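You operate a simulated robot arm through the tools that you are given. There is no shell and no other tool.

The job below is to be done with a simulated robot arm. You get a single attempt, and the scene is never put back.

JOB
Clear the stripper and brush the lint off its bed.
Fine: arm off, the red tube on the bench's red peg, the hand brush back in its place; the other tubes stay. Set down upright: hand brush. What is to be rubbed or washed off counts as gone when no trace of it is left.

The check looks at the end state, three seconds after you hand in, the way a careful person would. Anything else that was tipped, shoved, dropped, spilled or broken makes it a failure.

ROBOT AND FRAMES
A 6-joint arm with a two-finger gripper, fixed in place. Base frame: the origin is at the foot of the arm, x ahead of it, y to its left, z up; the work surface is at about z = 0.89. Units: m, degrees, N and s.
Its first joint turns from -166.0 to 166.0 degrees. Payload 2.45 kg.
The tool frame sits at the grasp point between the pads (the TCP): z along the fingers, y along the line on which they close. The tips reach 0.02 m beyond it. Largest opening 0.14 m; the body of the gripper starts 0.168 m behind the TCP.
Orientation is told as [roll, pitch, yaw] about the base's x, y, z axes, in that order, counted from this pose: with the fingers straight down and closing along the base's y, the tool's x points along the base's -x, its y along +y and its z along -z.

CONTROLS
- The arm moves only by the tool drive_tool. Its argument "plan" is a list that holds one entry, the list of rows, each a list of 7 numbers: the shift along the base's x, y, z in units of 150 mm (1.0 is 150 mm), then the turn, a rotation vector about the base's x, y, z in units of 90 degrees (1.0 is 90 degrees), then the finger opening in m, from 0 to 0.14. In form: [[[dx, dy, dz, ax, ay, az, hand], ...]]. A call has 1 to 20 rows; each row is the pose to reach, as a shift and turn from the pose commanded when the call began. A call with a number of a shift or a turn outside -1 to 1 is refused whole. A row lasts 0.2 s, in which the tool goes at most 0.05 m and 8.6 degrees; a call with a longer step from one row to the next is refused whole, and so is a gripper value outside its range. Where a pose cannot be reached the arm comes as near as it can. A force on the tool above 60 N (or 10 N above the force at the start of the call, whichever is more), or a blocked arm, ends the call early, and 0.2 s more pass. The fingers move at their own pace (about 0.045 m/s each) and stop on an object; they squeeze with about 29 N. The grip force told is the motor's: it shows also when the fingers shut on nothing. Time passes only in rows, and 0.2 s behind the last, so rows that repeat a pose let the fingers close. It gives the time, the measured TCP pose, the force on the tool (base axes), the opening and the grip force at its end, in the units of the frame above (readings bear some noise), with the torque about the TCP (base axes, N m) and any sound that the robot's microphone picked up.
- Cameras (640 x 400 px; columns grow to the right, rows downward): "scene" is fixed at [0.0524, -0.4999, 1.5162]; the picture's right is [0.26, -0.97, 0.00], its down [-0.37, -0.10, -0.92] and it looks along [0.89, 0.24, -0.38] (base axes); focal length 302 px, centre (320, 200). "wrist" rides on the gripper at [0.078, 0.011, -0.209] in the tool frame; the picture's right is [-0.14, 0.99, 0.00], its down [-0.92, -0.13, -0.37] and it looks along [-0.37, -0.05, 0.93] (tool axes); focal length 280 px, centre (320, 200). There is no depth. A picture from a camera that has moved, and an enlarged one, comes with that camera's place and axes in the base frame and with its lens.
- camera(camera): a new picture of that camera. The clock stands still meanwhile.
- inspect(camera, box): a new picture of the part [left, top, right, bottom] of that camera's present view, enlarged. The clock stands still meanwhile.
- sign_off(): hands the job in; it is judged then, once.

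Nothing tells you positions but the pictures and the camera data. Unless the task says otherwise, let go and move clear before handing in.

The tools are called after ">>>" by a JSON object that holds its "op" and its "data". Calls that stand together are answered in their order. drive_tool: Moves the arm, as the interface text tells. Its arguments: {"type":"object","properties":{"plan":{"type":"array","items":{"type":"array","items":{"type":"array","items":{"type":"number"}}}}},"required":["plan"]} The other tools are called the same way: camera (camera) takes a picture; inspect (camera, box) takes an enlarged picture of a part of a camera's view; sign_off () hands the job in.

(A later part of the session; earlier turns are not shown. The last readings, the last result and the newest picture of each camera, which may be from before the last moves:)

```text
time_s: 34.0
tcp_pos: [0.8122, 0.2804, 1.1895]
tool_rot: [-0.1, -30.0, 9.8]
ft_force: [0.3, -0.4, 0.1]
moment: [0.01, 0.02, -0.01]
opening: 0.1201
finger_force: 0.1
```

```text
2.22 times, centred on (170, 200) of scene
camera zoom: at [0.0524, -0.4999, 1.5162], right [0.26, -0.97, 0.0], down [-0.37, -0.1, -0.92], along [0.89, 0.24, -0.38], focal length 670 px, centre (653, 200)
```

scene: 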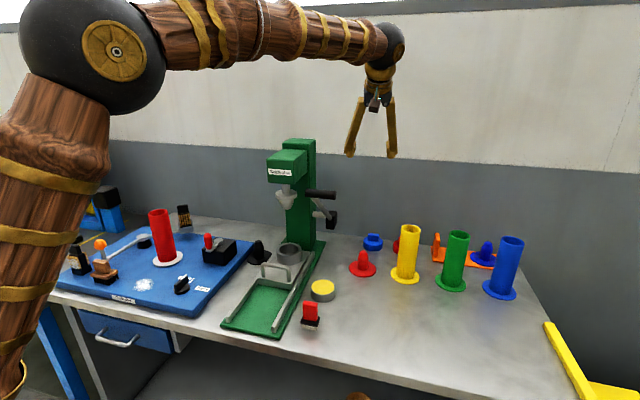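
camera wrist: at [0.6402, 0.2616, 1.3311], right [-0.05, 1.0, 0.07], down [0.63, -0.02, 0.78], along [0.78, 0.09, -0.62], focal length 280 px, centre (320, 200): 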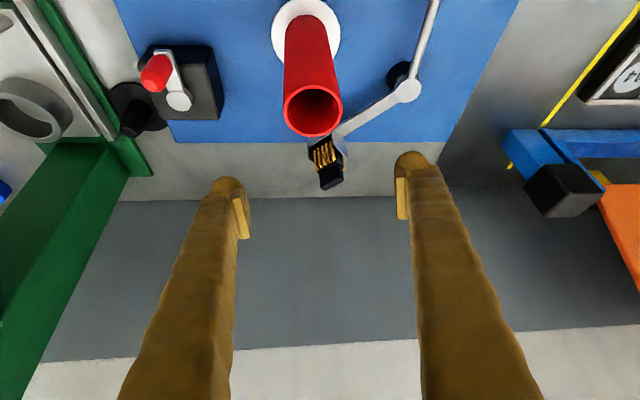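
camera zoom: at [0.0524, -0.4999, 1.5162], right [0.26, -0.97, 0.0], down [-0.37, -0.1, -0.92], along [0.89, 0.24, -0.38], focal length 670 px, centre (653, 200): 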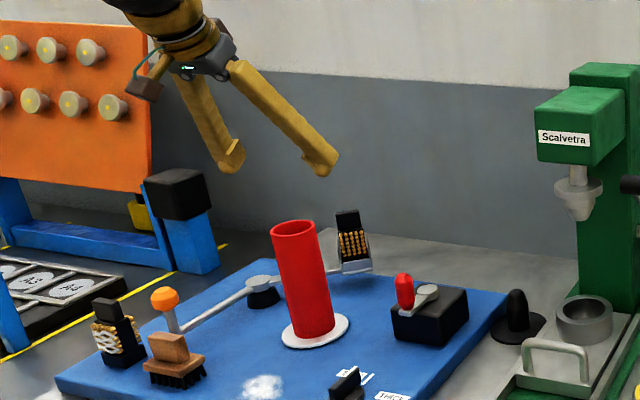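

The fingers are centred over the tube. I'll descend to z≈1.04 and close on it.

>>> {"op": "drive_tool", "data": {"plan": [[[-0.01, 0, -0.2, 0, 0, 0, 0.12], [-0.01, 0, -0.4, 0, 0, 0, 0.12], [-0.01, 0, -0.6, 0, 0, 0, 0.12], [-0.01, 0, -0.8, 0, 0, 0, 0.12], [-0.01, 0, -1, 0, 0, 0, 0.12], [-0.01, 0, -1, 0, 0, 0, 0.12]]]}}

>>> {"op": "camera", "data": {"camera": "wrist"}}

>>> {"op": "inspect", "data": {"camera": "scene", "box": [60, 110, 280, 290]}}

```text
time_s: 35.4
tcp_pos: [0.8081, 0.2803, 1.0391]
tool_rot: [0.0, -30.0, 9.9]
ft_force: [0.4, 0.2, 0.4]
moment: [0.0, 0.01, 0.05]
opening: 0.1201
finger_force: 0.0
```

```text
taken
camera wrist: at [0.6363, 0.2623, 1.1813], right [-0.05, 1.0, 0.07], down [0.63, -0.02, 0.78], along [0.78, 0.09, -0.62], focal length 280 px, centre (320, 200)
```

wrist: 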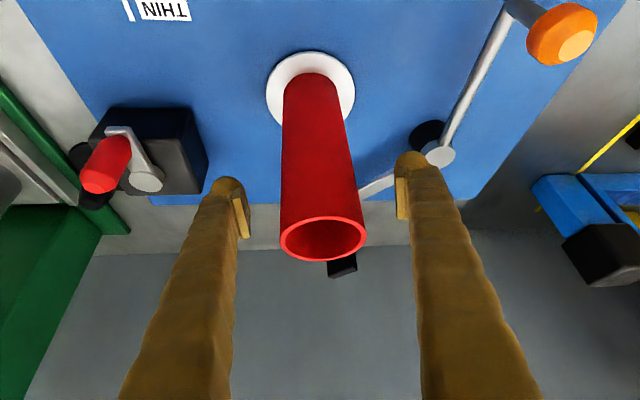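

```text
2.22 times, centred on (170, 200) of scene
camera zoom: at [0.0524, -0.4999, 1.5162], right [0.26, -0.97, 0.0], down [-0.37, -0.1, -0.92], along [0.89, 0.24, -0.38], focal length 670 px, centre (653, 200)
```

zoom: 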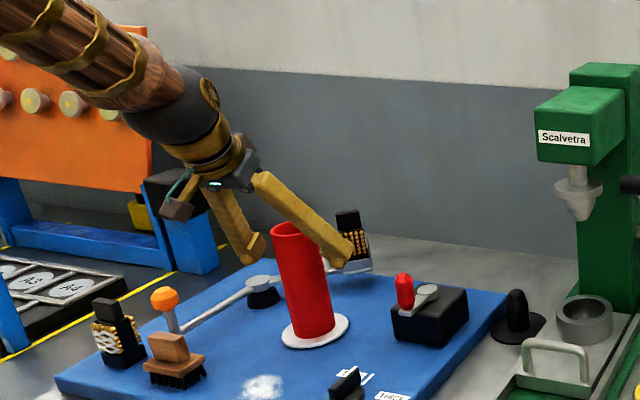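

The tube sits between the pads. Closing on it now.

>>> {"op": "drive_tool", "data": {"plan": [[[0, 0, 0, 0, 0, 0, 0.04], [0, 0, 0, 0, 0, 0, 0.04], [0, 0, 0, 0, 0, 0, 0.04], [0, 0, 0, 0, 0, 0, 0.04], [0, 0, 0, 0, 0, 0, 0.04], [0, 0, 0, 0, 0, 0, 0.04]]]}}

>>> {"op": "camera", "data": {"camera": "wrist"}}

>>> {"op": "inspect", "data": {"camera": "scene", "box": [60, 110, 280, 290]}}

```text
time_s: 36.8
tcp_pos: [0.8083, 0.2804, 1.0399]
tool_rot: [0.1, -30.1, 9.9]
ft_force: [0.3, -0.3, 0.1]
moment: [0.04, 0.02, 0.04]
opening: 0.0643
finger_force: 29.2
```

```text
taken
camera wrist: at [0.6363, 0.2623, 1.1815], right [-0.05, 1.0, 0.07], down [0.63, -0.02, 0.78], along [0.78, 0.09, -0.62], focal length 280 px, centre (320, 200)
```

wrist: 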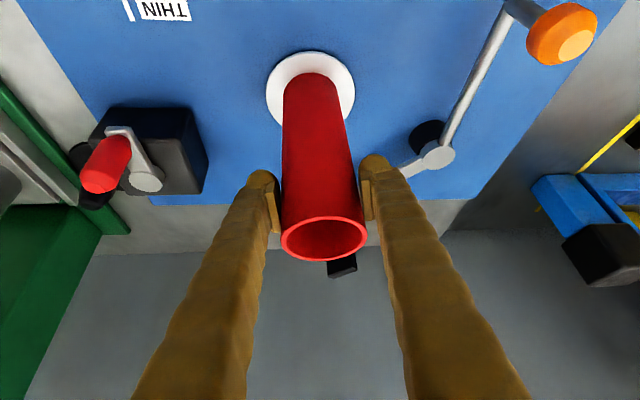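

```text
2.22 times, centred on (170, 200) of scene
camera zoom: at [0.0524, -0.4999, 1.5162], right [0.26, -0.97, 0.0], down [-0.37, -0.1, -0.92], along [0.89, 0.24, -0.38], focal length 670 px, centre (653, 200)
```

zoom: 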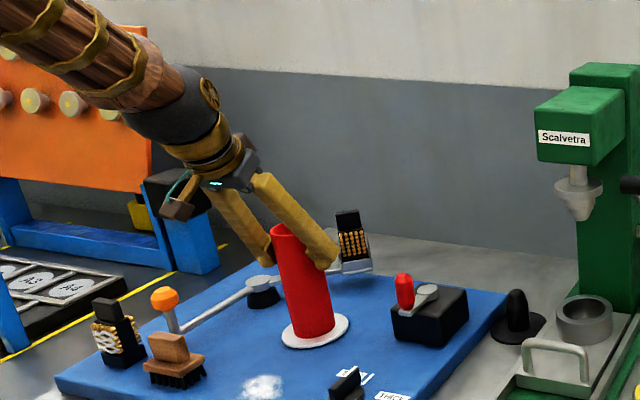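

The tube is gripped at 64 mm and stays upright. I'll lift it straight up off the spindle.

>>> {"op": "drive_tool", "data": {"plan": [[[0, 0, 0.08, 0, 0, 0, 0.04], [0, 0, 0.2, 0, 0, 0, 0.04], [0, 0, 0.35, 0, 0, 0, 0.04], [0, 0, 0.5, 0, 0, 0, 0.04], [0, 0, 0.65, 0, 0, 0, 0.04], [0, 0, 0.8, 0, 0, 0, 0.04], [0, 0, 0.95, 0, 0, 0, 0.04], [0, 0, 1, 0, 0, 0, 0.04]]]}}

>>> {"op": "camera", "data": {"camera": "wrist"}}

>>> {"op": "inspect", "data": {"camera": "scene", "box": [60, 110, 280, 290]}}

```text
time_s: 38.6
tcp_pos: [0.8112, 0.2799, 1.1915]
tool_rot: [0.0, -30.0, 9.9]
ft_force: [-0.4, 0.8, -1.2]
moment: [-0.02, -0.01, 0.02]
opening: 0.0642
finger_force: 28.5
```

```text
taken
camera wrist: at [0.638, 0.2615, 1.3333], right [-0.05, 1.0, 0.07], down [0.63, -0.02, 0.78], along [0.78, 0.09, -0.62], focal length 280 px, centre (320, 200)
```

wrist: 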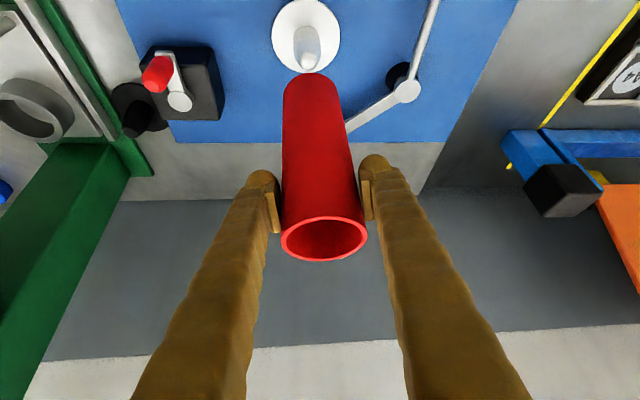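

```text
2.22 times, centred on (170, 200) of scene
camera zoom: at [0.0524, -0.4999, 1.5162], right [0.26, -0.97, 0.0], down [-0.37, -0.1, -0.92], along [0.89, 0.24, -0.38], focal length 670 px, centre (653, 200)
```

zoom: 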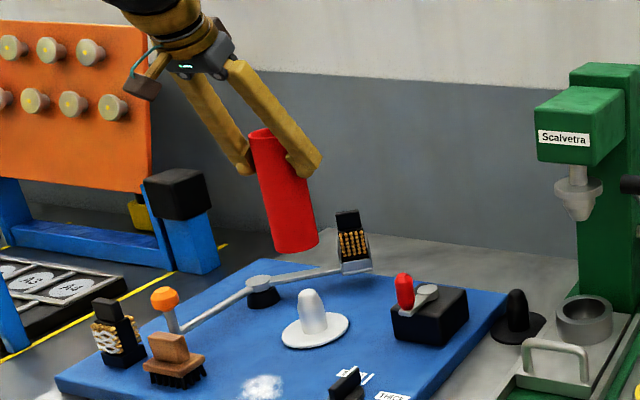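

The tube is off the spindle and hanging straight. I'll raise it further, pull back, and carry it high across toward the red peg.

>>> {"op": "drive_tool", "data": {"plan": [[[0, 0, 0.25, 0, 0, 0, 0.04], [-0.15, 0, 0.45, 0, 0, 0, 0.04], [-0.35, 0, 0.65, 0, 0, 0, 0.04], [-0.55, 0, 0.8, 0, 0, 0, 0.04], [-0.75, 0, 0.8, 0, 0, 0, 0.04], [-0.87, 0, 0.8, 0, 0, 0, 0.04]]]}}

>>> {"op": "drive_tool", "data": {"plan": [[[0, -0.2, 0, 0, 0, 0, 0.04], [0, -0.4, 0, 0, 0, 0, 0.04], [0, -0.6, 0, 0, 0, 0, 0.04], [0, -0.8, 0, 0, 0, 0, 0.04], [0, -1, 0, 0, 0, 0, 0.04]]]}}

>>> {"op": "drive_tool", "data": {"plan": [[[0, -0.2, 0, 0, 0, 0, 0.04], [0, -0.4, 0, 0, 0, 0, 0.04], [0, -0.6, 0, 0, 0, 0, 0.04], [0, -0.8, 0, 0, 0, 0, 0.04], [0, -1, 0, 0, 0, 0, 0.04]]]}}

>>> {"op": "drive_tool", "data": {"plan": [[[0, -0.2, 0, 0, 0, 0, 0.04], [0, -0.4, 0, 0, 0, 0, 0.04], [0, -0.6, 0, 0, 0, 0, 0.04], [0, -0.8, 0, 0, 0, 0, 0.04], [0, -1, 0, 0, 0, 0, 0.04]]]}}

>>> {"op": "drive_tool", "data": {"plan": [[[0, -0.2, 0, 0, 0, 0, 0.04], [0, -0.4, 0, 0, 0, 0, 0.04], [0, -0.6, 0, 0, 0, 0, 0.04], [0, -0.8, 0, 0, 0, 0, 0.04], [0, -1, 0, 0, 0, 0, 0.04]]]}}

>>> {"op": "camera", "data": {"camera": "scene"}}

```text
time_s: 40.0
tcp_pos: [0.6793, 0.2806, 1.3118]
tool_rot: [-0.1, -30.0, 9.9]
ft_force: [0.3, 0.3, -0.4]
moment: [0.02, 0.03, 0.03]
opening: 0.0643
finger_force: 28.5
```

```text
time_s: 41.2
tcp_pos: [0.6774, 0.1299, 1.3104]
tool_rot: [0.0, -30.0, 9.9]
ft_force: [-0.5, -0.5, -0.6]
moment: [-0.04, 0.02, 0.01]
opening: 0.064
finger_force: 28.7
```

```text
time_s: 42.4
tcp_pos: [0.679, -0.0207, 1.3116]
tool_rot: [0.0, -30.0, 9.8]
ft_force: [0.2, 0.6, -1.3]
moment: [-0.04, 0.01, 0.02]
opening: 0.0641
finger_force: 28.9
```

```text
time_s: 43.6
tcp_pos: [0.6774, -0.1709, 1.3071]
tool_rot: [0.1, -30.0, 10.0]
ft_force: [0.6, -0.2, 0.3]
moment: [-0.01, 0.0, 0.01]
opening: 0.064
finger_force: 29.0
```

```text
time_s: 44.8
tcp_pos: [0.6783, -0.3209, 1.3103]
tool_rot: [0.1, -29.9, 9.7]
ft_force: [-0.1, 0.6, -0.7]
moment: [0.01, 0.0, 0.0]
opening: 0.064
finger_force: 29.4
```

```text
taken
```

scene: 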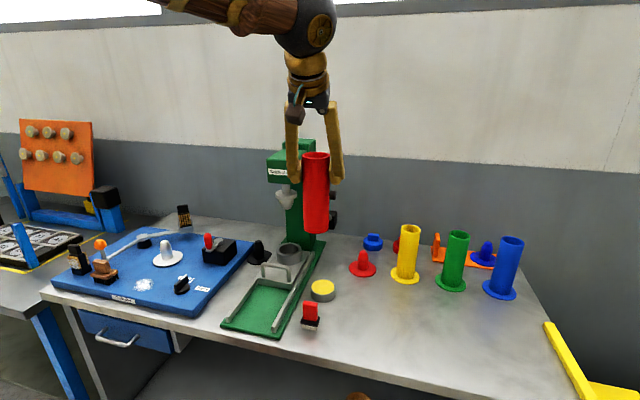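

The tube is riding well. I'll go around the press handle and then out over the peg, staying high.

>>> {"op": "drive_tool", "data": {"plan": [[[0, -0.2, 0, 0, 0, 0, 0.04], [0, -0.4, 0, 0, 0, 0, 0.04], [0, -0.6, 0, 0, 0, 0, 0.04], [0.1, -0.8, 0, 0, 0, 0, 0.04], [0.3, -0.8, 0, 0, 0, 0, 0.04], [0.5, -0.8, 0, 0, 0, 0, 0.04], [0.7, -0.8, 0, 0, 0, 0, 0.04], [0.9, -0.8, 0, 0, 0, 0, 0.04], [1, -0.8, 0, 0, 0, 0, 0.04]]]}}

>>> {"op": "drive_tool", "data": {"plan": [[[0.2, 0, 0, 0, 0, 0, 0.04], [0.4, 0, 0, 0, 0, 0, 0.04], [0.6, 0.07, 0, 0, 0, 0, 0.04], [0.8, 0.14, 0, 0, 0, 0, 0.04], [0.99, 0.205, 0, 0, 0, 0, 0.04], [0.99, 0.205, 0, 0, 0, 0, 0.04]]]}}

>>> {"op": "drive_tool", "data": {"plan": [[[0, 0, -0.2, 0, 0, 0, 0.04], [0, 0, -0.4, 0, 0, 0, 0.04], [0, 0, -0.6, 0, 0, 0, 0.04], [0, 0, -0.8, 0, 0, 0, 0.04], [0, 0, -0.95, 0, 0, 0, 0.04], [0, 0, -0.95, 0, 0, 0, 0.04]]]}}

>>> {"op": "inspect", "data": {"camera": "scene", "box": [280, 120, 460, 300]}}

>>> {"op": "camera", "data": {"camera": "wrist"}}

```text
time_s: 46.8
tcp_pos: [0.8285, -0.4398, 1.3099]
tool_rot: [0.0, -29.9, 9.8]
ft_force: [-0.8, 0.2, 0.5]
moment: [-0.02, 0.01, -0.04]
opening: 0.0642
finger_force: 29.0
```

```text
time_s: 48.2
tcp_pos: [0.9773, -0.4088, 1.3117]
tool_rot: [0.1, -29.9, 9.9]
ft_force: [0.0, -0.3, -0.9]
moment: [-0.02, -0.01, 0.03]
opening: 0.0637
finger_force: 28.6
```

```text
time_s: 49.6
tcp_pos: [0.9756, -0.4098, 1.169]
tool_rot: [0.0, -30.0, 9.9]
ft_force: [0.2, 0.0, -1.3]
moment: [0.01, -0.01, 0.01]
opening: 0.0636
finger_force: 28.7
```

```text
2.22 times, centred on (370, 210) of scene
camera zoom: at [0.0524, -0.4999, 1.5162], right [0.26, -0.97, 0.0], down [-0.37, -0.1, -0.92], along [0.89, 0.24, -0.38], focal length 670 px, centre (209, 178)
```

zoom: 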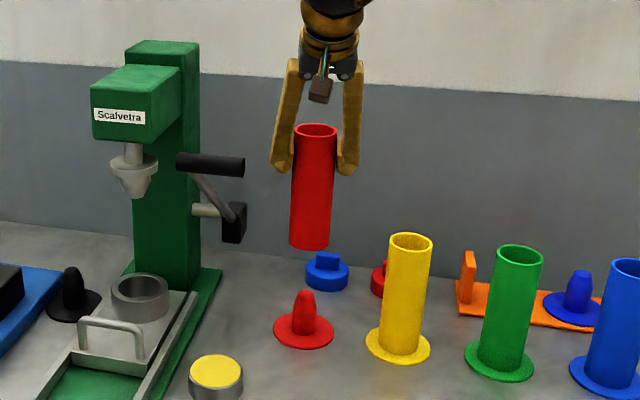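

```text
taken
camera wrist: at [0.8037, -0.428, 1.3094], right [-0.05, 1.0, 0.07], down [0.63, -0.02, 0.78], along [0.78, 0.09, -0.62], focal length 280 px, centre (320, 200)
```

wrist: 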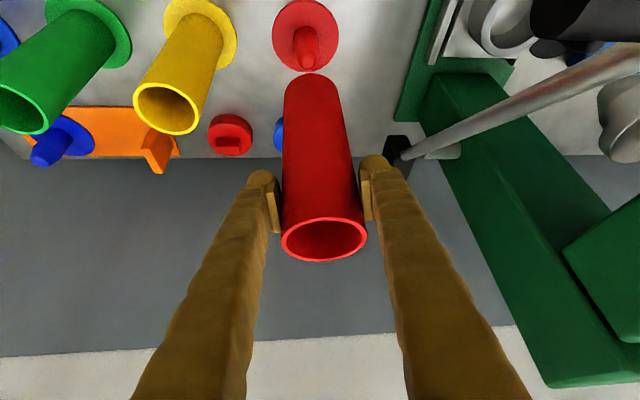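

The tube is lined up over the pin almost exactly as it was over the spindle. I'll lower it until its rim is just about the pin tip, and check.

>>> {"op": "drive_tool", "data": {"plan": [[[0.01, 0, -0.12, 0, 0, 0, 0.04], [0.01, 0, -0.24, 0, 0, 0, 0.04], [0.01, 0, -0.36, 0, 0, 0, 0.04], [0.01, 0, -0.48, 0, 0, 0, 0.04], [0.01, 0, -0.48, 0, 0, 0, 0.04]]]}}

>>> {"op": "inspect", "data": {"camera": "scene", "box": [320, 180, 420, 290]}}

>>> {"op": "inspect", "data": {"camera": "wrist", "box": [240, 0, 400, 120]}}

```text
time_s: 50.8
tcp_pos: [0.9767, -0.4095, 1.0949]
tool_rot: [0.1, -29.9, 10.0]
ft_force: [0.0, -0.5, -0.7]
moment: [0.02, 0.01, 0.0]
opening: 0.0639
finger_force: 29.4
```

```text
3.64 times, centred on (370, 235) of scene
camera zoom: at [0.0524, -0.4999, 1.5162], right [0.26, -0.97, 0.0], down [-0.37, -0.1, -0.92], along [0.89, 0.24, -0.38], focal length 1097 px, centre (138, 73)
```

zoom: 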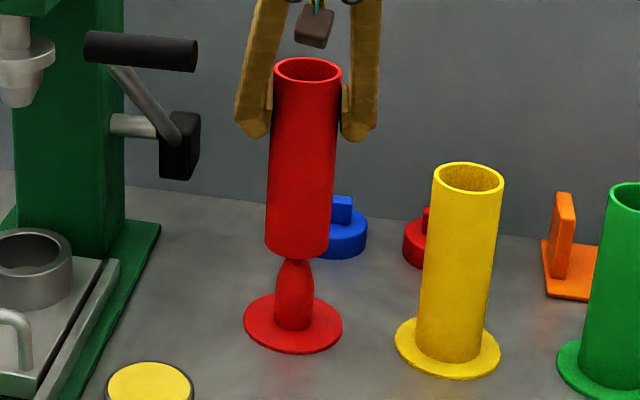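

```text
3.33 times, centred on (320, 60) of wrist
camera zoom: at [0.806, -0.4273, 1.2367], right [-0.05, 1.0, 0.07], down [0.63, -0.02, 0.78], along [0.78, 0.09, -0.62], focal length 935 px, centre (320, 667)
```

zoom: 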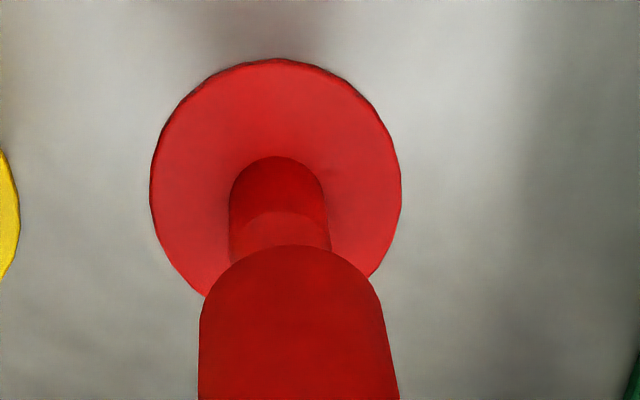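

The alignment over the pin is within about 2 mm. I'll lower the tube slowly over the pin toward the disc.

>>> {"op": "drive_tool", "data": {"plan": [[[0, 0, -0.06, 0, 0, 0, 0.04], [0, 0, -0.12, 0, 0, 0, 0.04], [0, 0, -0.18, 0, 0, 0, 0.04], [0, 0, -0.24, 0, 0, 0, 0.04], [0, 0, -0.3, 0, 0, 0, 0.04], [0, 0, -0.36, 0, 0, 0, 0.04], [0, 0, -0.42, 0, 0, 0, 0.04], [0, 0, -0.48, 0, 0, 0, 0.04], [0, 0, -0.51, 0, 0, 0, 0.04]]]}}

>>> {"op": "inspect", "data": {"camera": "scene", "box": [320, 180, 420, 290]}}

```text
time_s: 52.8
tcp_pos: [0.9793, -0.4098, 1.0199]
tool_rot: [0.0, -30.0, 10.0]
ft_force: [0.0, 0.2, -1.1]
moment: [-0.02, 0.01, -0.01]
opening: 0.0639
finger_force: 29.4
```

```text
3.64 times, centred on (370, 235) of scene
camera zoom: at [0.0524, -0.4999, 1.5162], right [0.26, -0.97, 0.0], down [-0.37, -0.1, -0.92], along [0.89, 0.24, -0.38], focal length 1097 px, centre (138, 73)
```

zoom: 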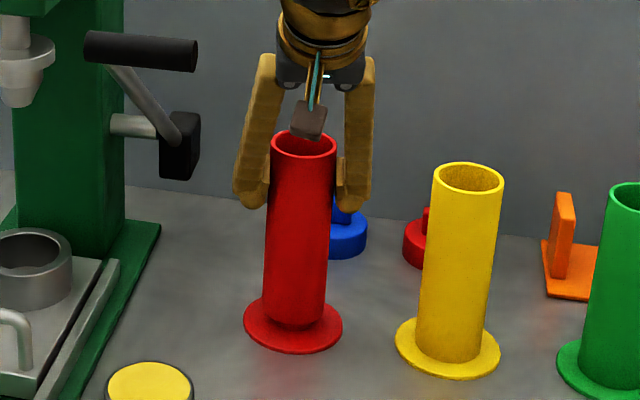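

The tube is nearly seated with no contact force. I'll lower it in millimetre steps until it touches.

>>> {"op": "drive_tool", "data": {"plan": [[[0, 0, -0.013, 0, 0, 0, 0.04], [0, 0, -0.027, 0, 0, 0, 0.04], [0, 0, -0.04, 0, 0, 0, 0.04], [0, 0, -0.04, 0, 0, 0, 0.04]]]}}

>>> {"op": "inspect", "data": {"camera": "scene", "box": [340, 210, 420, 290]}}

```text
time_s: 53.8
tcp_pos: [0.9795, -0.4097, 1.0137]
tool_rot: [0.1, -30.0, 9.9]
ft_force: [-0.5, -0.1, -0.6]
moment: [-0.01, 0.02, -0.02]
opening: 0.0638
finger_force: 29.6
```

```text
5.00 times, centred on (380, 250) of scene
camera zoom: at [0.0524, -0.4999, 1.5162], right [0.26, -0.97, 0.0], down [-0.37, -0.1, -0.92], along [0.89, 0.24, -0.38], focal length 1509 px, centre (20, -50)
```

zoom: 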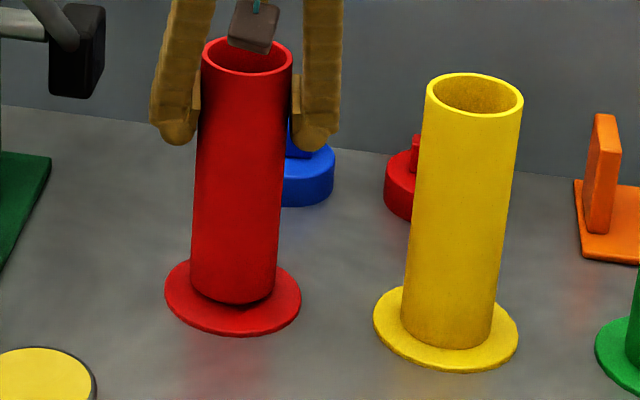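

A thin shadow under the rim shows a few millimetres left. I'll go on down in fine steps.

>>> {"op": "drive_tool", "data": {"plan": [[[0, 0, -0.01, 0, 0, 0, 0.04], [0, 0, -0.02, 0, 0, 0, 0.04], [0, 0, -0.03, 0, 0, 0, 0.04], [0, 0, -0.03, 0, 0, 0, 0.04]]]}}

>>> {"op": "inspect", "data": {"camera": "scene", "box": [340, 230, 400, 290]}}

```text
time_s: 54.8
tcp_pos: [0.9789, -0.4094, 1.0101]
tool_rot: [0.0, -30.0, 9.8]
ft_force: [0.1, 0.5, -0.1]
moment: [0.01, -0.04, 0.01]
opening: 0.0637
finger_force: 28.7
```

```text
6.67 times, centred on (370, 260) of scene
camera zoom: at [0.0524, -0.4999, 1.5162], right [0.26, -0.97, 0.0], down [-0.37, -0.1, -0.92], along [0.89, 0.24, -0.38], focal length 2012 px, centre (-13, -200)
```

zoom: 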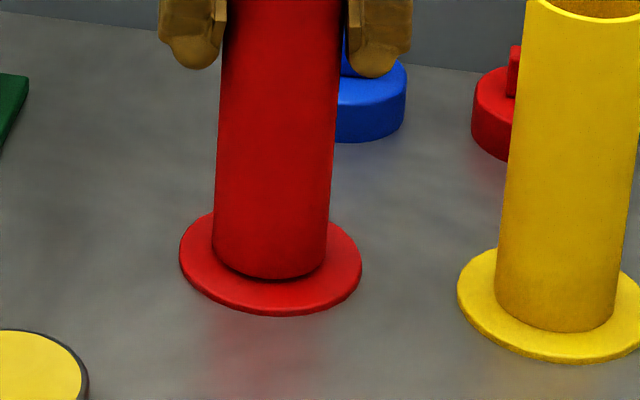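

About 2 mm remain compared with how the yellow tube sits. One more fine step down.

>>> {"op": "drive_tool", "data": {"plan": [[[0, 0, -0.007, 0, 0, 0, 0.04], [0, 0, -0.014, 0, 0, 0, 0.04], [0, 0, -0.02, 0, 0, 0, 0.04], [0, 0, -0.02, 0, 0, 0, 0.04]]]}}

>>> {"op": "inspect", "data": {"camera": "scene", "box": [340, 230, 400, 290]}}

```text
time_s: 55.8
tcp_pos: [0.9782, -0.4087, 1.0066]
tool_rot: [0.1, -29.9, 9.8]
ft_force: [-0.9, 0.3, -1.2]
moment: [-0.02, 0.0, 0.0]
opening: 0.064
finger_force: 29.4
```

```text
6.67 times, centred on (370, 260) of scene
camera zoom: at [0.0524, -0.4999, 1.5162], right [0.26, -0.97, 0.0], down [-0.37, -0.1, -0.92], along [0.89, 0.24, -0.38], focal length 2012 px, centre (-13, -200)
```

zoom: 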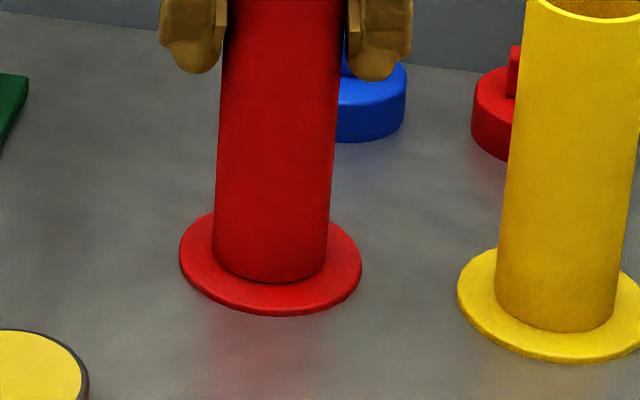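

It is almost down and centred on the disc. I'll go another 2 mm, looking for contact force.

>>> {"op": "drive_tool", "data": {"plan": [[[0, 0, -0.005, 0, 0, 0, 0.04], [0, 0, -0.01, 0, 0, 0, 0.04], [0, 0, -0.015, 0, 0, 0, 0.04], [0, 0, -0.015, 0, 0, 0, 0.04]]]}}

>>> {"op": "inspect", "data": {"camera": "scene", "box": [340, 230, 400, 290]}}

```text
time_s: 56.8
tcp_pos: [0.9787, -0.4084, 1.0062]
tool_rot: [0.0, -30.1, 9.9]
ft_force: [-2.4, 2.1, 22.2]
moment: [-0.1, -0.11, 0.0]
opening: 0.0638
finger_force: 29.2
```

```text
6.67 times, centred on (370, 260) of scene
camera zoom: at [0.0524, -0.4999, 1.5162], right [0.26, -0.97, 0.0], down [-0.37, -0.1, -0.92], along [0.89, 0.24, -0.38], focal length 2012 px, centre (-13, -200)
```

zoom: 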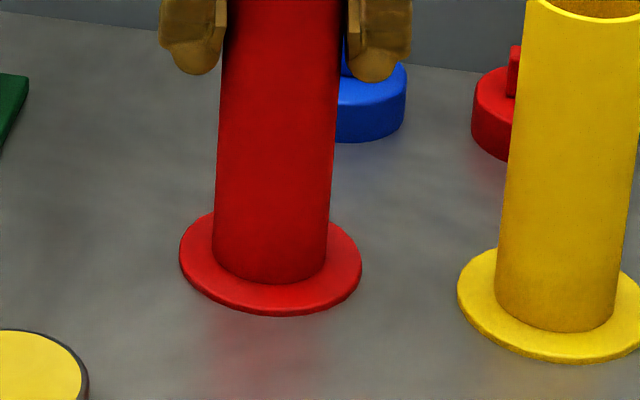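

It's seated: contact force of 22 N. I'll relieve the pressure and open the fingers.

>>> {"op": "drive_tool", "data": {"plan": [[[0, 0, 0.012, 0, 0, 0, 0.04], [0, 0, 0.012, 0, 0, 0, 0.07], [0, 0, 0.012, 0, 0, 0, 0.08], [0, 0, 0.012, 0, 0, 0, 0.09], [0, 0, 0.012, 0, 0, 0, 0.1], [0, 0, 0.012, 0, 0, 0, 0.1], [0, 0, 0.012, 0, 0, 0, 0.1]]]}}

>>> {"op": "inspect", "data": {"camera": "scene", "box": [310, 170, 430, 290]}}

>>> {"op": "camera", "data": {"camera": "wrist"}}

```text
time_s: 58.4
tcp_pos: [0.9787, -0.409, 1.0056]
tool_rot: [0.1, -30.0, 9.8]
ft_force: [0.0, -0.4, -0.5]
moment: [-0.03, 0.04, 0.04]
opening: 0.1001
finger_force: 0.0
```

```text
3.33 times, centred on (370, 230) of scene
camera zoom: at [0.0524, -0.4999, 1.5162], right [0.26, -0.97, 0.0], down [-0.37, -0.1, -0.92], along [0.89, 0.24, -0.38], focal length 1006 px, centre (153, 100)
```

zoom: 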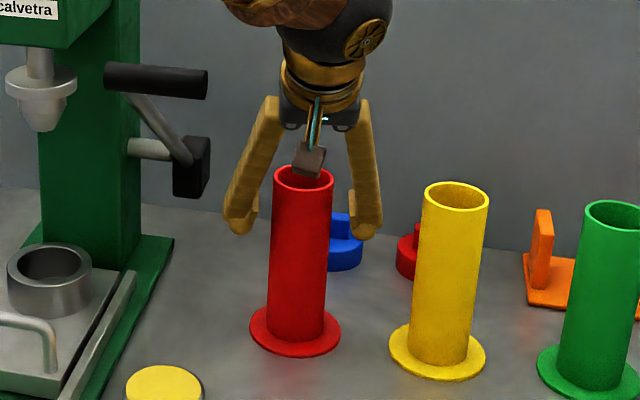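

```text
taken
camera wrist: at [0.8073, -0.4278, 1.1474], right [-0.05, 1.0, 0.07], down [0.63, -0.02, 0.78], along [0.78, 0.09, -0.62], focal length 280 px, centre (320, 200)
```

wrist: 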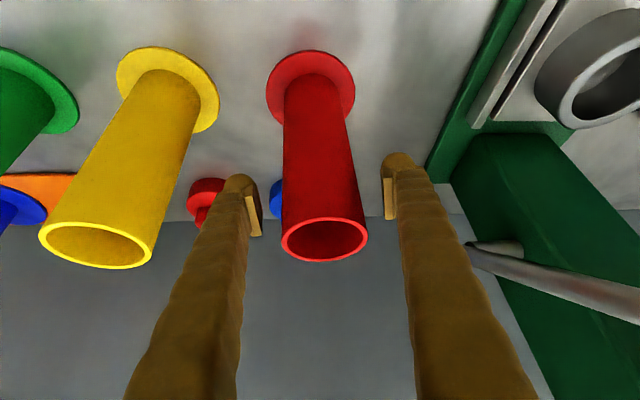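

The tube stands upright on the red peg. I'll retreat straight up, pull back, and return toward the stripper.

>>> {"op": "drive_tool", "data": {"plan": [[[0, 0, 0.15, 0, 0, 0, 0.1], [0, 0, 0.35, 0, 0, 0, 0.1], [0, 0, 0.6, 0, 0, 0, 0.1], [0, 0, 0.85, 0, 0, 0, 0.1], [0, 0, 1, 0, 0, 0, 0.1]]]}}

>>> {"op": "drive_tool", "data": {"plan": [[[0, 0, 0.25, 0, 0, 0, 0.1], [0, 0, 0.5, 0, 0, 0, 0.1], [0, 0, 0.75, 0, 0, 0, 0.1], [0, 0, 1, 0, 0, 0, 0.1], [-0.25, -0.1, 1, 0, 0, 0, 0.1], [-0.5, -0.2, 1, 0, 0, 0, 0.1], [-0.75, -0.2, 1, 0, 0, 0, 0.1], [-1, -0.2, 1, 0, 0, 0, 0.1]]]}}

>>> {"op": "drive_tool", "data": {"plan": [[[-0.25, 0, 0, 0, 0, 0, 0.1], [-0.5, 0, 0, 0, 0, 0, 0.1], [-0.75, 0, 0, 0, 0, 0, 0.1], [-1, 0.1, 0, 0, 0, 0, 0.1], [-1, 0.35, 0, 0, 0, 0, 0.1], [-1, 0.6, 0, 0, 0, 0, 0.1], [-1, 0.85, 0, 0, 0, 0, 0.1], [-1, 1, 0, 0, 0, 0, 0.1]]]}}

>>> {"op": "camera", "data": {"camera": "scene"}}

```text
time_s: 59.6
tcp_pos: [0.9782, -0.4096, 1.1539]
tool_rot: [0.1, -29.9, 9.8]
ft_force: [-1.1, -0.8, -0.5]
moment: [0.03, 0.01, 0.02]
opening: 0.1
finger_force: 0.0
```

```text
time_s: 61.4
tcp_pos: [0.8284, -0.4429, 1.3058]
tool_rot: [0.0, -30.0, 9.9]
ft_force: [0.0, 0.1, 0.0]
moment: [0.06, -0.03, -0.01]
opening: 0.1
finger_force: 0.1
```

```text
time_s: 63.2
tcp_pos: [0.6765, -0.2903, 1.3054]
tool_rot: [0.0, -30.1, 9.9]
ft_force: [0.6, -0.1, -0.1]
moment: [0.01, -0.02, 0.0]
opening: 0.0999
finger_force: 0.0
```

```text
taken
```

scene: 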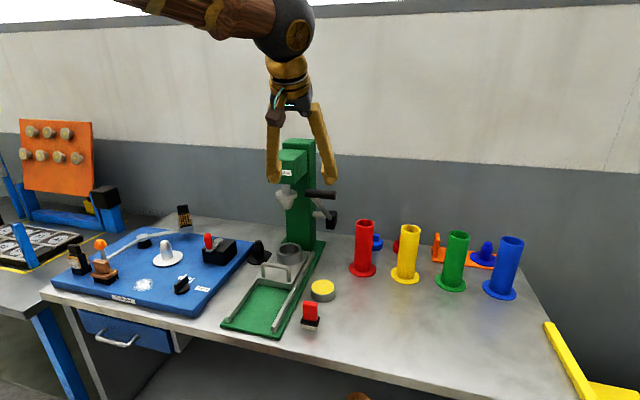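

The four tubes stand in their row. I'll straighten the tool, turn it 90° so it closes along x across the brush handle, and move over to the brush.

>>> {"op": "drive_tool", "data": {"plan": [[[0, 0.1, 0, -0.0116, 0.0657, 0, 0.1], [0, 0.25, 0, -0.0232, 0.1313, 0, 0.1], [0, 0.45, 0, -0.0347, 0.197, 0, 0.1], [0, 0.65, 0, -0.0463, 0.2626, 0, 0.1], [0, 0.85, 0, -0.0579, 0.3283, 0, 0.1], [0, 1, 0, -0.0579, 0.3283, 0, 0.1]]]}}

>>> {"op": "drive_tool", "data": {"plan": [[[0, 0.25, 0, 0, 0, 0.075, 0.1], [0, 0.5, 0, 0, 0, 0.15, 0.1], [0, 0.75, 0, 0, 0, 0.225, 0.1], [0, 1, 0, 0, 0, 0.3, 0.1]]]}}

>>> {"op": "drive_tool", "data": {"plan": [[[0, 0.25, 0, 0, 0, 0.075, 0.08], [0, 0.5, 0, 0, 0, 0.15, 0.08], [0, 0.75, 0, 0, 0, 0.225, 0.08], [0, 1, 0, 0, 0, 0.3, 0.08]]]}}

>>> {"op": "drive_tool", "data": {"plan": [[[0, 0.25, 0, 0, 0, 0.075, 0.08], [0, 0.5, 0, 0, 0, 0.15, 0.08], [-0.05, 0.75, 0, 0, 0, 0.225, 0.08], [-0.1, 1, 0, 0, 0, 0.29, 0.08], [-0.1, 1, 0, 0, 0, 0.29, 0.08]]]}}

>>> {"op": "camera", "data": {"camera": "wrist"}}

```text
time_s: 64.6
tcp_pos: [0.6776, -0.1389, 1.3052]
tool_rot: [0.0, 0.1, 9.9]
ft_force: [0.1, -0.7, -0.6]
moment: [0.01, 0.04, -0.01]
opening: 0.1003
finger_force: 0.1
```

```text
time_s: 65.6
tcp_pos: [0.6806, 0.0111, 1.3062]
tool_rot: [0.0, 0.0, 37.0]
ft_force: [0.3, 1.0, 0.9]
moment: [-0.02, 0.01, -0.01]
opening: 0.0998
finger_force: 0.0
```

```text
time_s: 66.6
tcp_pos: [0.6804, 0.1623, 1.3067]
tool_rot: [0.0, 0.0, 64.0]
ft_force: [0.2, -0.2, 0.7]
moment: [-0.01, -0.03, 0.05]
opening: 0.0801
finger_force: 0.1
```

```text
time_s: 67.8
tcp_pos: [0.666, 0.3101, 1.3047]
tool_rot: [-0.1, -0.1, 90.0]
ft_force: [-0.6, -0.4, -0.3]
moment: [0.03, 0.03, 0.03]
opening: 0.0799
finger_force: 0.0
```

```text
taken
camera wrist: at [0.6544, 0.2329, 1.514], right [-0.99, 0.14, 0.0], down [0.13, 0.92, 0.37], along [0.05, 0.37, -0.93], focal length 280 px, centre (320, 200)
```

wrist: 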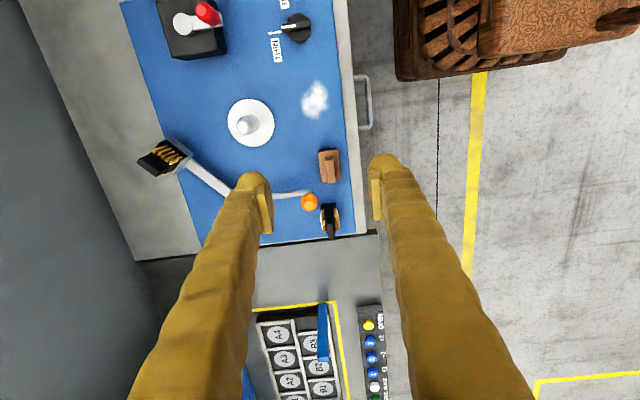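

The brush lies ahead at the middle right of the view. I'll move over it and lower to z≈1.155 for a close look at its handle.

>>> {"op": "drive_tool", "data": {"plan": [[[0, 0.2, -0.2, 0, 0, 0, 0.08], [-0.01, 0.4, -0.4, 0, 0, 0, 0.08], [-0.027, 0.53, -0.6, 0, 0, 0, 0.08], [-0.027, 0.53, -0.8, 0, 0, 0, 0.08], [-0.027, 0.53, -1, 0, 0, 0, 0.08], [-0.027, 0.53, -1, 0, 0, 0, 0.08]]]}}

>>> {"op": "camera", "data": {"camera": "wrist"}}

>>> {"op": "inspect", "data": {"camera": "wrist", "box": [240, 60, 400, 180]}}

>>> {"op": "inspect", "data": {"camera": "scene", "box": [60, 220, 160, 300]}}

```text
time_s: 69.2
tcp_pos: [0.6634, 0.3878, 1.1549]
tool_rot: [0.0, 0.1, 90.2]
ft_force: [-0.7, -0.3, -0.4]
moment: [-0.01, -0.03, -0.02]
opening: 0.08
finger_force: 0.1
```

```text
taken
camera wrist: at [0.6512, 0.3118, 1.3632], right [-0.99, 0.14, 0.0], down [0.13, 0.92, 0.37], along [0.05, 0.37, -0.93], focal length 280 px, centre (320, 200)
```

wrist: 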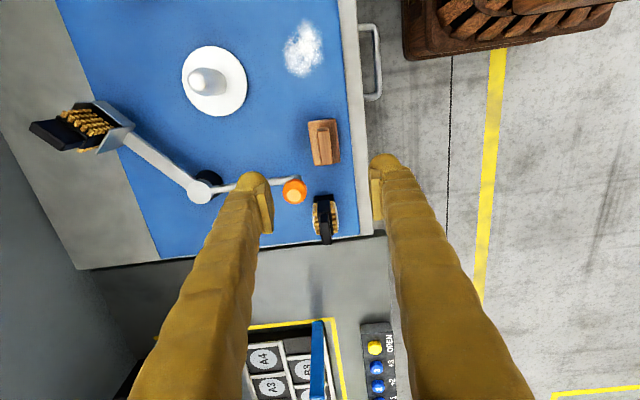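

```text
3.33 times, centred on (320, 120) of wrist
camera zoom: at [0.6512, 0.3118, 1.3632], right [-0.99, 0.14, 0.0], down [0.13, 0.92, 0.37], along [0.05, 0.37, -0.93], focal length 935 px, centre (320, 467)
```

zoom: 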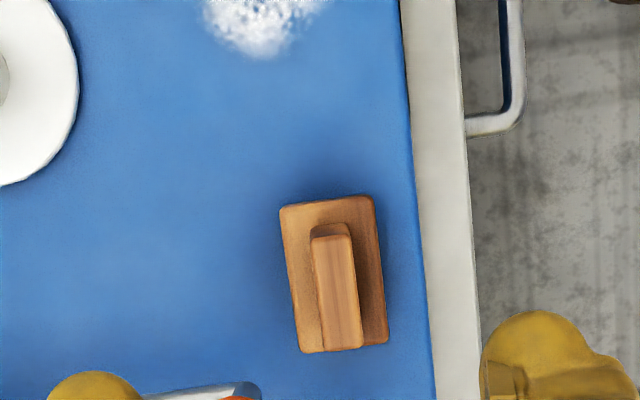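

```text
5.00 times, centred on (110, 260) of scene
camera zoom: at [0.0524, -0.4999, 1.5162], right [0.26, -0.97, 0.0], down [-0.37, -0.1, -0.92], along [0.89, 0.24, -0.38], focal length 1509 px, centre (1370, -100)
```

zoom: 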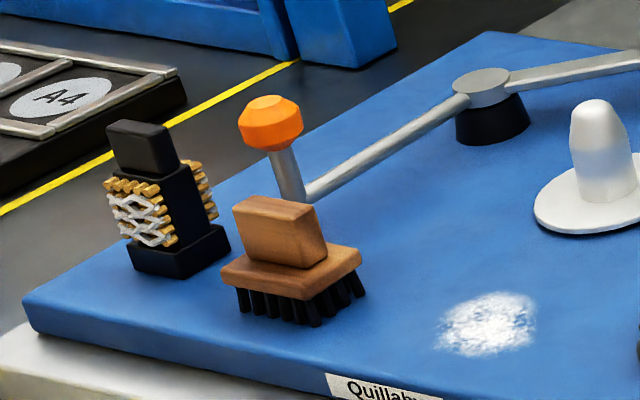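

The brush handle is centred at about (0.6555, 0.3925), with its top at z≈0.963 and the platform top at ≈0.929. I'll centre over it, narrow the fingers and come down to just above it.

>>> {"op": "drive_tool", "data": {"plan": [[[-0.02, 0.01, -0.2, 0, 0, 0, 0.05], [-0.045, 0.018, -0.4, 0, 0, 0, 0.05], [-0.045, 0.018, -0.6, 0, 0, 0, 0.05], [-0.045, 0.018, -0.8, 0, 0, 0, 0.05], [-0.045, 0.018, -1, 0, 0, 0, 0.05], [-0.045, 0.018, -1, 0, 0, 0, 0.05]]]}}

>>> {"op": "camera", "data": {"camera": "wrist"}}

>>> {"op": "inspect", "data": {"camera": "scene", "box": [60, 200, 180, 300]}}

```text
time_s: 70.6
tcp_pos: [0.6547, 0.3935, 1.0054]
tool_rot: [0.0, -0.1, 90.0]
ft_force: [0.0, -0.9, -0.3]
moment: [0.04, 0.01, 0.02]
opening: 0.0502
finger_force: 0.1
```

```text
taken
camera wrist: at [0.6429, 0.3157, 1.2143], right [-0.99, 0.14, 0.0], down [0.13, 0.92, 0.37], along [0.05, 0.36, -0.93], focal length 280 px, centre (320, 200)
```

wrist: 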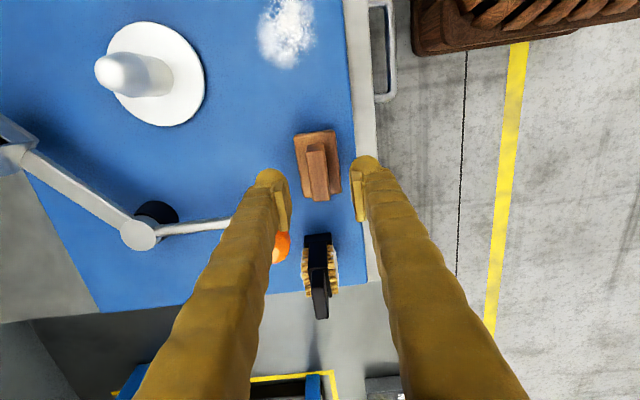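

```text
4.00 times, centred on (120, 250) of scene
camera zoom: at [0.0524, -0.4999, 1.5162], right [0.26, -0.97, 0.0], down [-0.37, -0.1, -0.92], along [0.89, 0.24, -0.38], focal length 1207 px, centre (1120, 0)
```

zoom: 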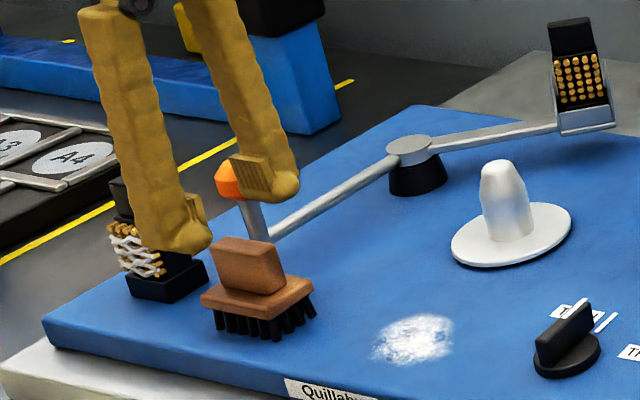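

The handle is between the fingers and clear of the knob. I'll descend the last 5 cm slowly and grip it.

>>> {"op": "drive_tool", "data": {"plan": [[[0.01, -0.02, -0.1, 0, 0, 0, 0.05], [0.01, -0.02, -0.2, 0, 0, 0, 0.05], [0.01, -0.02, -0.28, 0, 0, 0, 0.05], [0.01, -0.02, -0.335, 0, 0, 0, 0.05], [0.01, -0.02, -0.335, 0, 0, 0, 0.05]]]}}

>>> {"op": "inspect", "data": {"camera": "scene", "box": [70, 220, 150, 290]}}

>>> {"op": "camera", "data": {"camera": "wrist"}}

```text
time_s: 71.8
tcp_pos: [0.6552, 0.3893, 0.9546]
tool_rot: [0.0, 0.0, 90.1]
ft_force: [-0.3, -0.1, -0.1]
moment: [-0.01, -0.03, -0.02]
opening: 0.0496
finger_force: 0.0
```

```text
5.71 times, centred on (110, 255) of scene
camera zoom: at [0.0524, -0.4999, 1.5162], right [0.26, -0.97, 0.0], down [-0.37, -0.1, -0.92], along [0.89, 0.24, -0.38], focal length 1724 px, centre (1520, -114)
```

zoom: 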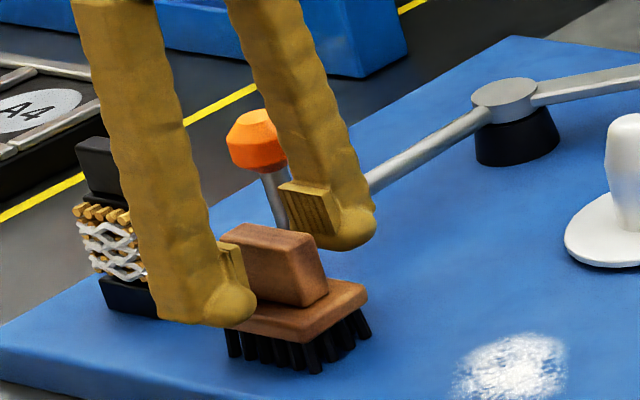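

```text
taken
camera wrist: at [0.6432, 0.312, 1.1641], right [-0.99, 0.14, 0.0], down [0.13, 0.92, 0.37], along [0.05, 0.37, -0.93], focal length 280 px, centre (320, 200)
```

wrist: 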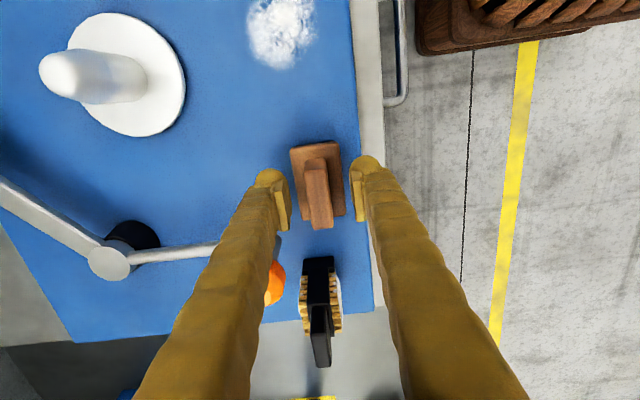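

The pads flank the handle above the platform. Closing to grip.

>>> {"op": "drive_tool", "data": {"plan": [[[0, 0, 0, 0, 0, 0, 0.005], [0, 0, 0, 0, 0, 0, 0.005], [0, 0, 0, 0, 0, 0, 0.005], [0, 0, 0, 0, 0, 0, 0.005], [0, 0, 0, 0, 0, 0, 0.005]]]}}

>>> {"op": "inspect", "data": {"camera": "scene", "box": [70, 220, 150, 290]}}

>>> {"op": "inspect", "data": {"camera": "wrist", "box": [240, 120, 400, 260]}}

```text
time_s: 73.0
tcp_pos: [0.6553, 0.3886, 0.9554]
tool_rot: [-0.1, -0.1, 89.9]
ft_force: [0.4, 0.5, 0.8]
moment: [0.01, 0.02, -0.01]
opening: 0.0166
finger_force: 29.5
```

```text
5.71 times, centred on (110, 255) of scene
camera zoom: at [0.0524, -0.4999, 1.5162], right [0.26, -0.97, 0.0], down [-0.37, -0.1, -0.92], along [0.89, 0.24, -0.38], focal length 1724 px, centre (1520, -114)
```

zoom: 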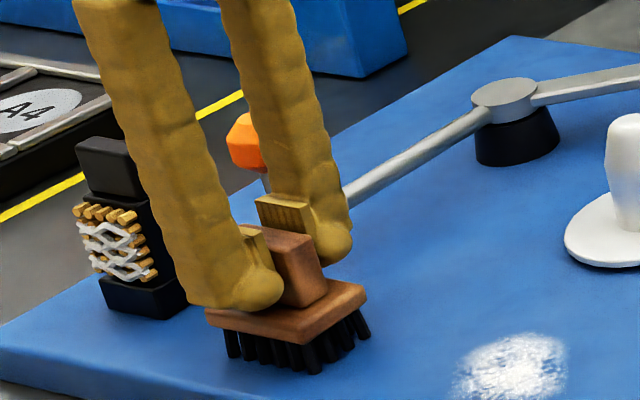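

```text
2.86 times, centred on (320, 190) of wrist
camera zoom: at [0.6431, 0.3119, 1.1642], right [-0.99, 0.14, 0.0], down [0.13, 0.92, 0.37], along [0.05, 0.36, -0.93], focal length 801 px, centre (320, 229)
```

zoom: 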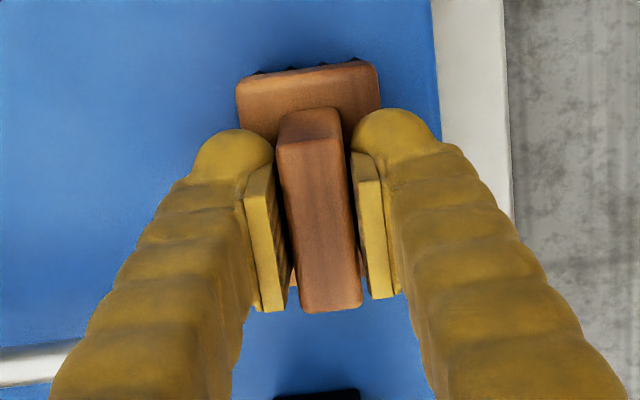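

The brush is firmly held at 16.6 mm without having shifted. I'll lift it, carry it to the front edge of the lint (x≈0.642, y≈0.28), and lower it to just above the bed.

>>> {"op": "drive_tool", "data": {"plan": [[[0, 0, 0.08, 0, 0, 0, 0.005], [0, 0, 0.2, 0, 0, 0, 0.005], [-0.03, -0.25, 0.2, 0, 0, 0, 0.005], [-0.06, -0.5, 0.2, 0, 0, 0, 0.005], [-0.087, -0.727, 0.2, 0, 0, 0, 0.005], [-0.087, -0.727, 0.1, 0, 0, 0, 0.005], [-0.087, -0.727, 0.02, 0, 0, 0, 0.005], [-0.087, -0.727, 0.02, 0, 0, 0, 0.005]]]}}

>>> {"op": "inspect", "data": {"camera": "scene", "box": [70, 220, 190, 310]}}

>>> {"op": "camera", "data": {"camera": "wrist"}}

```text
time_s: 74.8
tcp_pos: [0.6429, 0.2801, 0.9588]
tool_rot: [0.0, 0.0, 89.9]
ft_force: [-0.1, -0.2, -0.9]
moment: [0.02, 0.02, 0.03]
opening: 0.0167
finger_force: 29.4
```

```text
4.44 times, centred on (130, 265) of scene
camera zoom: at [0.0524, -0.4999, 1.5162], right [0.26, -0.97, 0.0], down [-0.37, -0.1, -0.92], along [0.89, 0.24, -0.38], focal length 1341 px, centre (1164, -89)
```

zoom: 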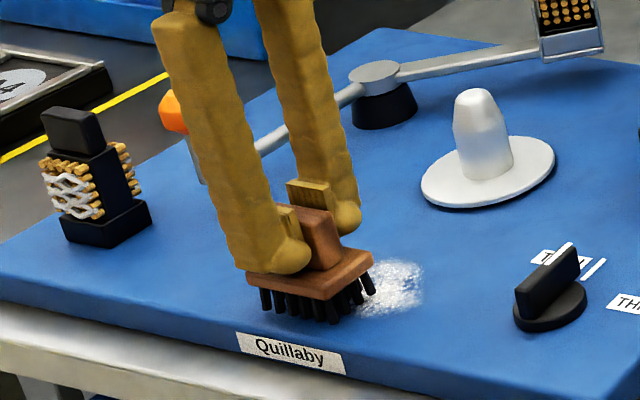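

```text
taken
camera wrist: at [0.6309, 0.2039, 1.1673], right [-0.99, 0.14, 0.0], down [0.13, 0.92, 0.37], along [0.05, 0.37, -0.93], focal length 280 px, centre (320, 200)
```

wrist: 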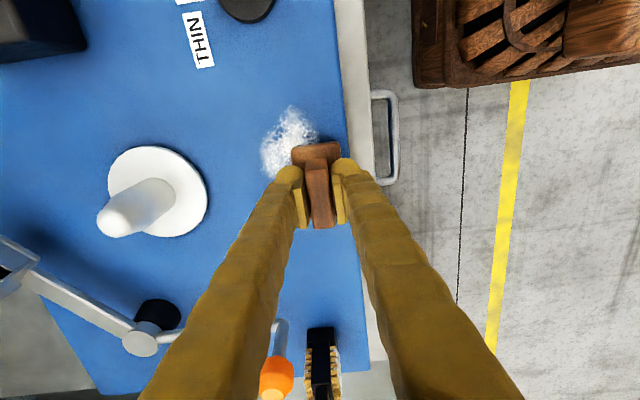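

The brush hovers at the front edge of the lint. I'll press it lightly to the bed and sweep across in x and back.

>>> {"op": "drive_tool", "data": {"plan": [[[0, 0, -0.02, 0, 0, 0, 0.005], [0, 0, -0.027, 0, 0, 0, 0.005], [0.1, 0, -0.027, 0, 0, 0, 0.005], [0.2, 0, -0.027, 0, 0, 0, 0.005], [0.3, 0, -0.027, 0, 0, 0, 0.005], [0.4, 0, -0.027, 0, 0, 0, 0.005], [0.5, 0, -0.027, 0, 0, 0, 0.005], [0.5, 0, -0.027, 0, 0, 0, 0.005]]]}}

>>> {"op": "inspect", "data": {"camera": "scene", "box": [70, 220, 190, 310]}}

>>> {"op": "camera", "data": {"camera": "wrist"}}

```text
time_s: 76.6
tcp_pos: [0.7175, 0.2809, 0.9555]
tool_rot: [0.1, 0.0, 90.1]
ft_force: [-7.9, 2.0, 21.8]
moment: [0.05, 0.06, -0.01]
opening: 0.0169
finger_force: 28.5
```

```text
4.44 times, centred on (130, 265) of scene
camera zoom: at [0.0524, -0.4999, 1.5162], right [0.26, -0.97, 0.0], down [-0.37, -0.1, -0.92], along [0.89, 0.24, -0.38], focal length 1341 px, centre (1164, -89)
```

zoom: 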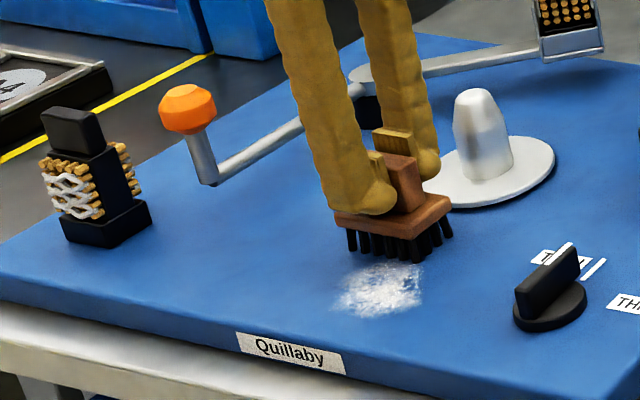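

```text
taken
camera wrist: at [0.7061, 0.2039, 1.1637], right [-0.99, 0.14, 0.0], down [0.13, 0.92, 0.37], along [0.05, 0.37, -0.93], focal length 280 px, centre (320, 200)
```

wrist: 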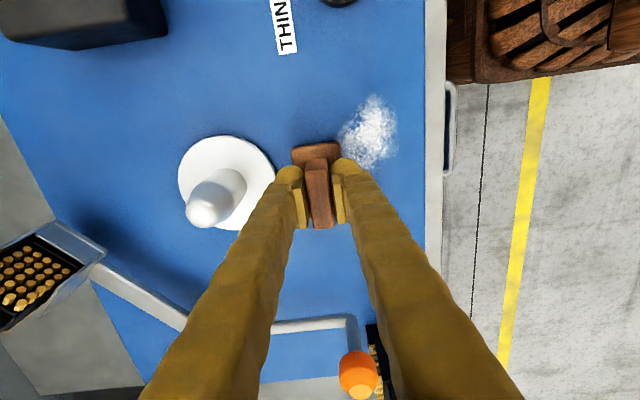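

The lint seems thinned where I swept, at about 22 N of pressure. I'll look closely at it.

>>> {"op": "inspect", "data": {"camera": "wrist", "box": [320, 80, 420, 190]}}

>>> {"op": "inspect", "data": {"camera": "scene", "box": [120, 260, 180, 300]}}

```text
3.64 times, centred on (370, 135) of wrist
camera zoom: at [0.7061, 0.2039, 1.1637], right [-0.99, 0.14, 0.0], down [0.13, 0.92, 0.37], along [0.05, 0.37, -0.93], focal length 1020 px, centre (138, 436)
```

zoom: 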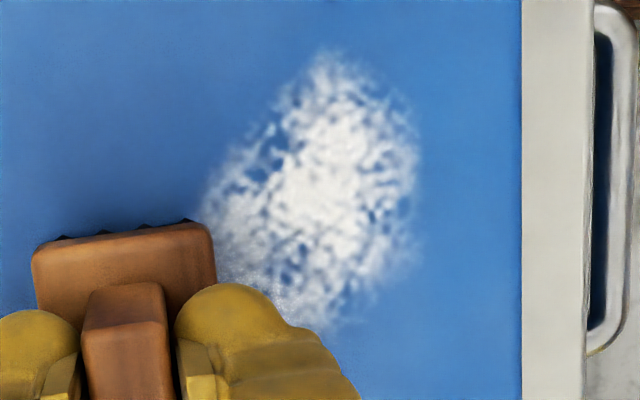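

```text
10.00 times, centred on (150, 280) of scene
camera zoom: at [0.0524, -0.4999, 1.5162], right [0.26, -0.97, 0.0], down [-0.37, -0.1, -0.92], along [0.89, 0.24, -0.38], focal length 3017 px, centre (2020, -600)
```

zoom: 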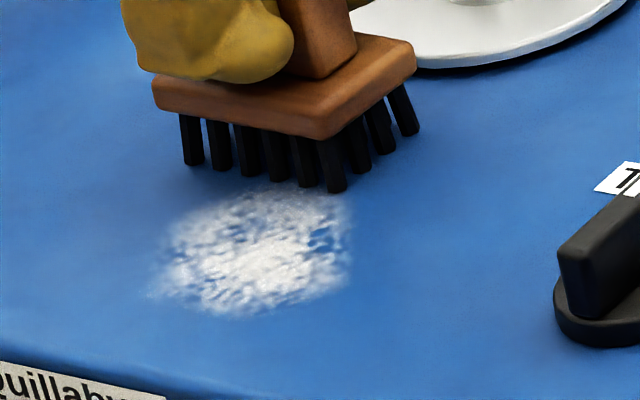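

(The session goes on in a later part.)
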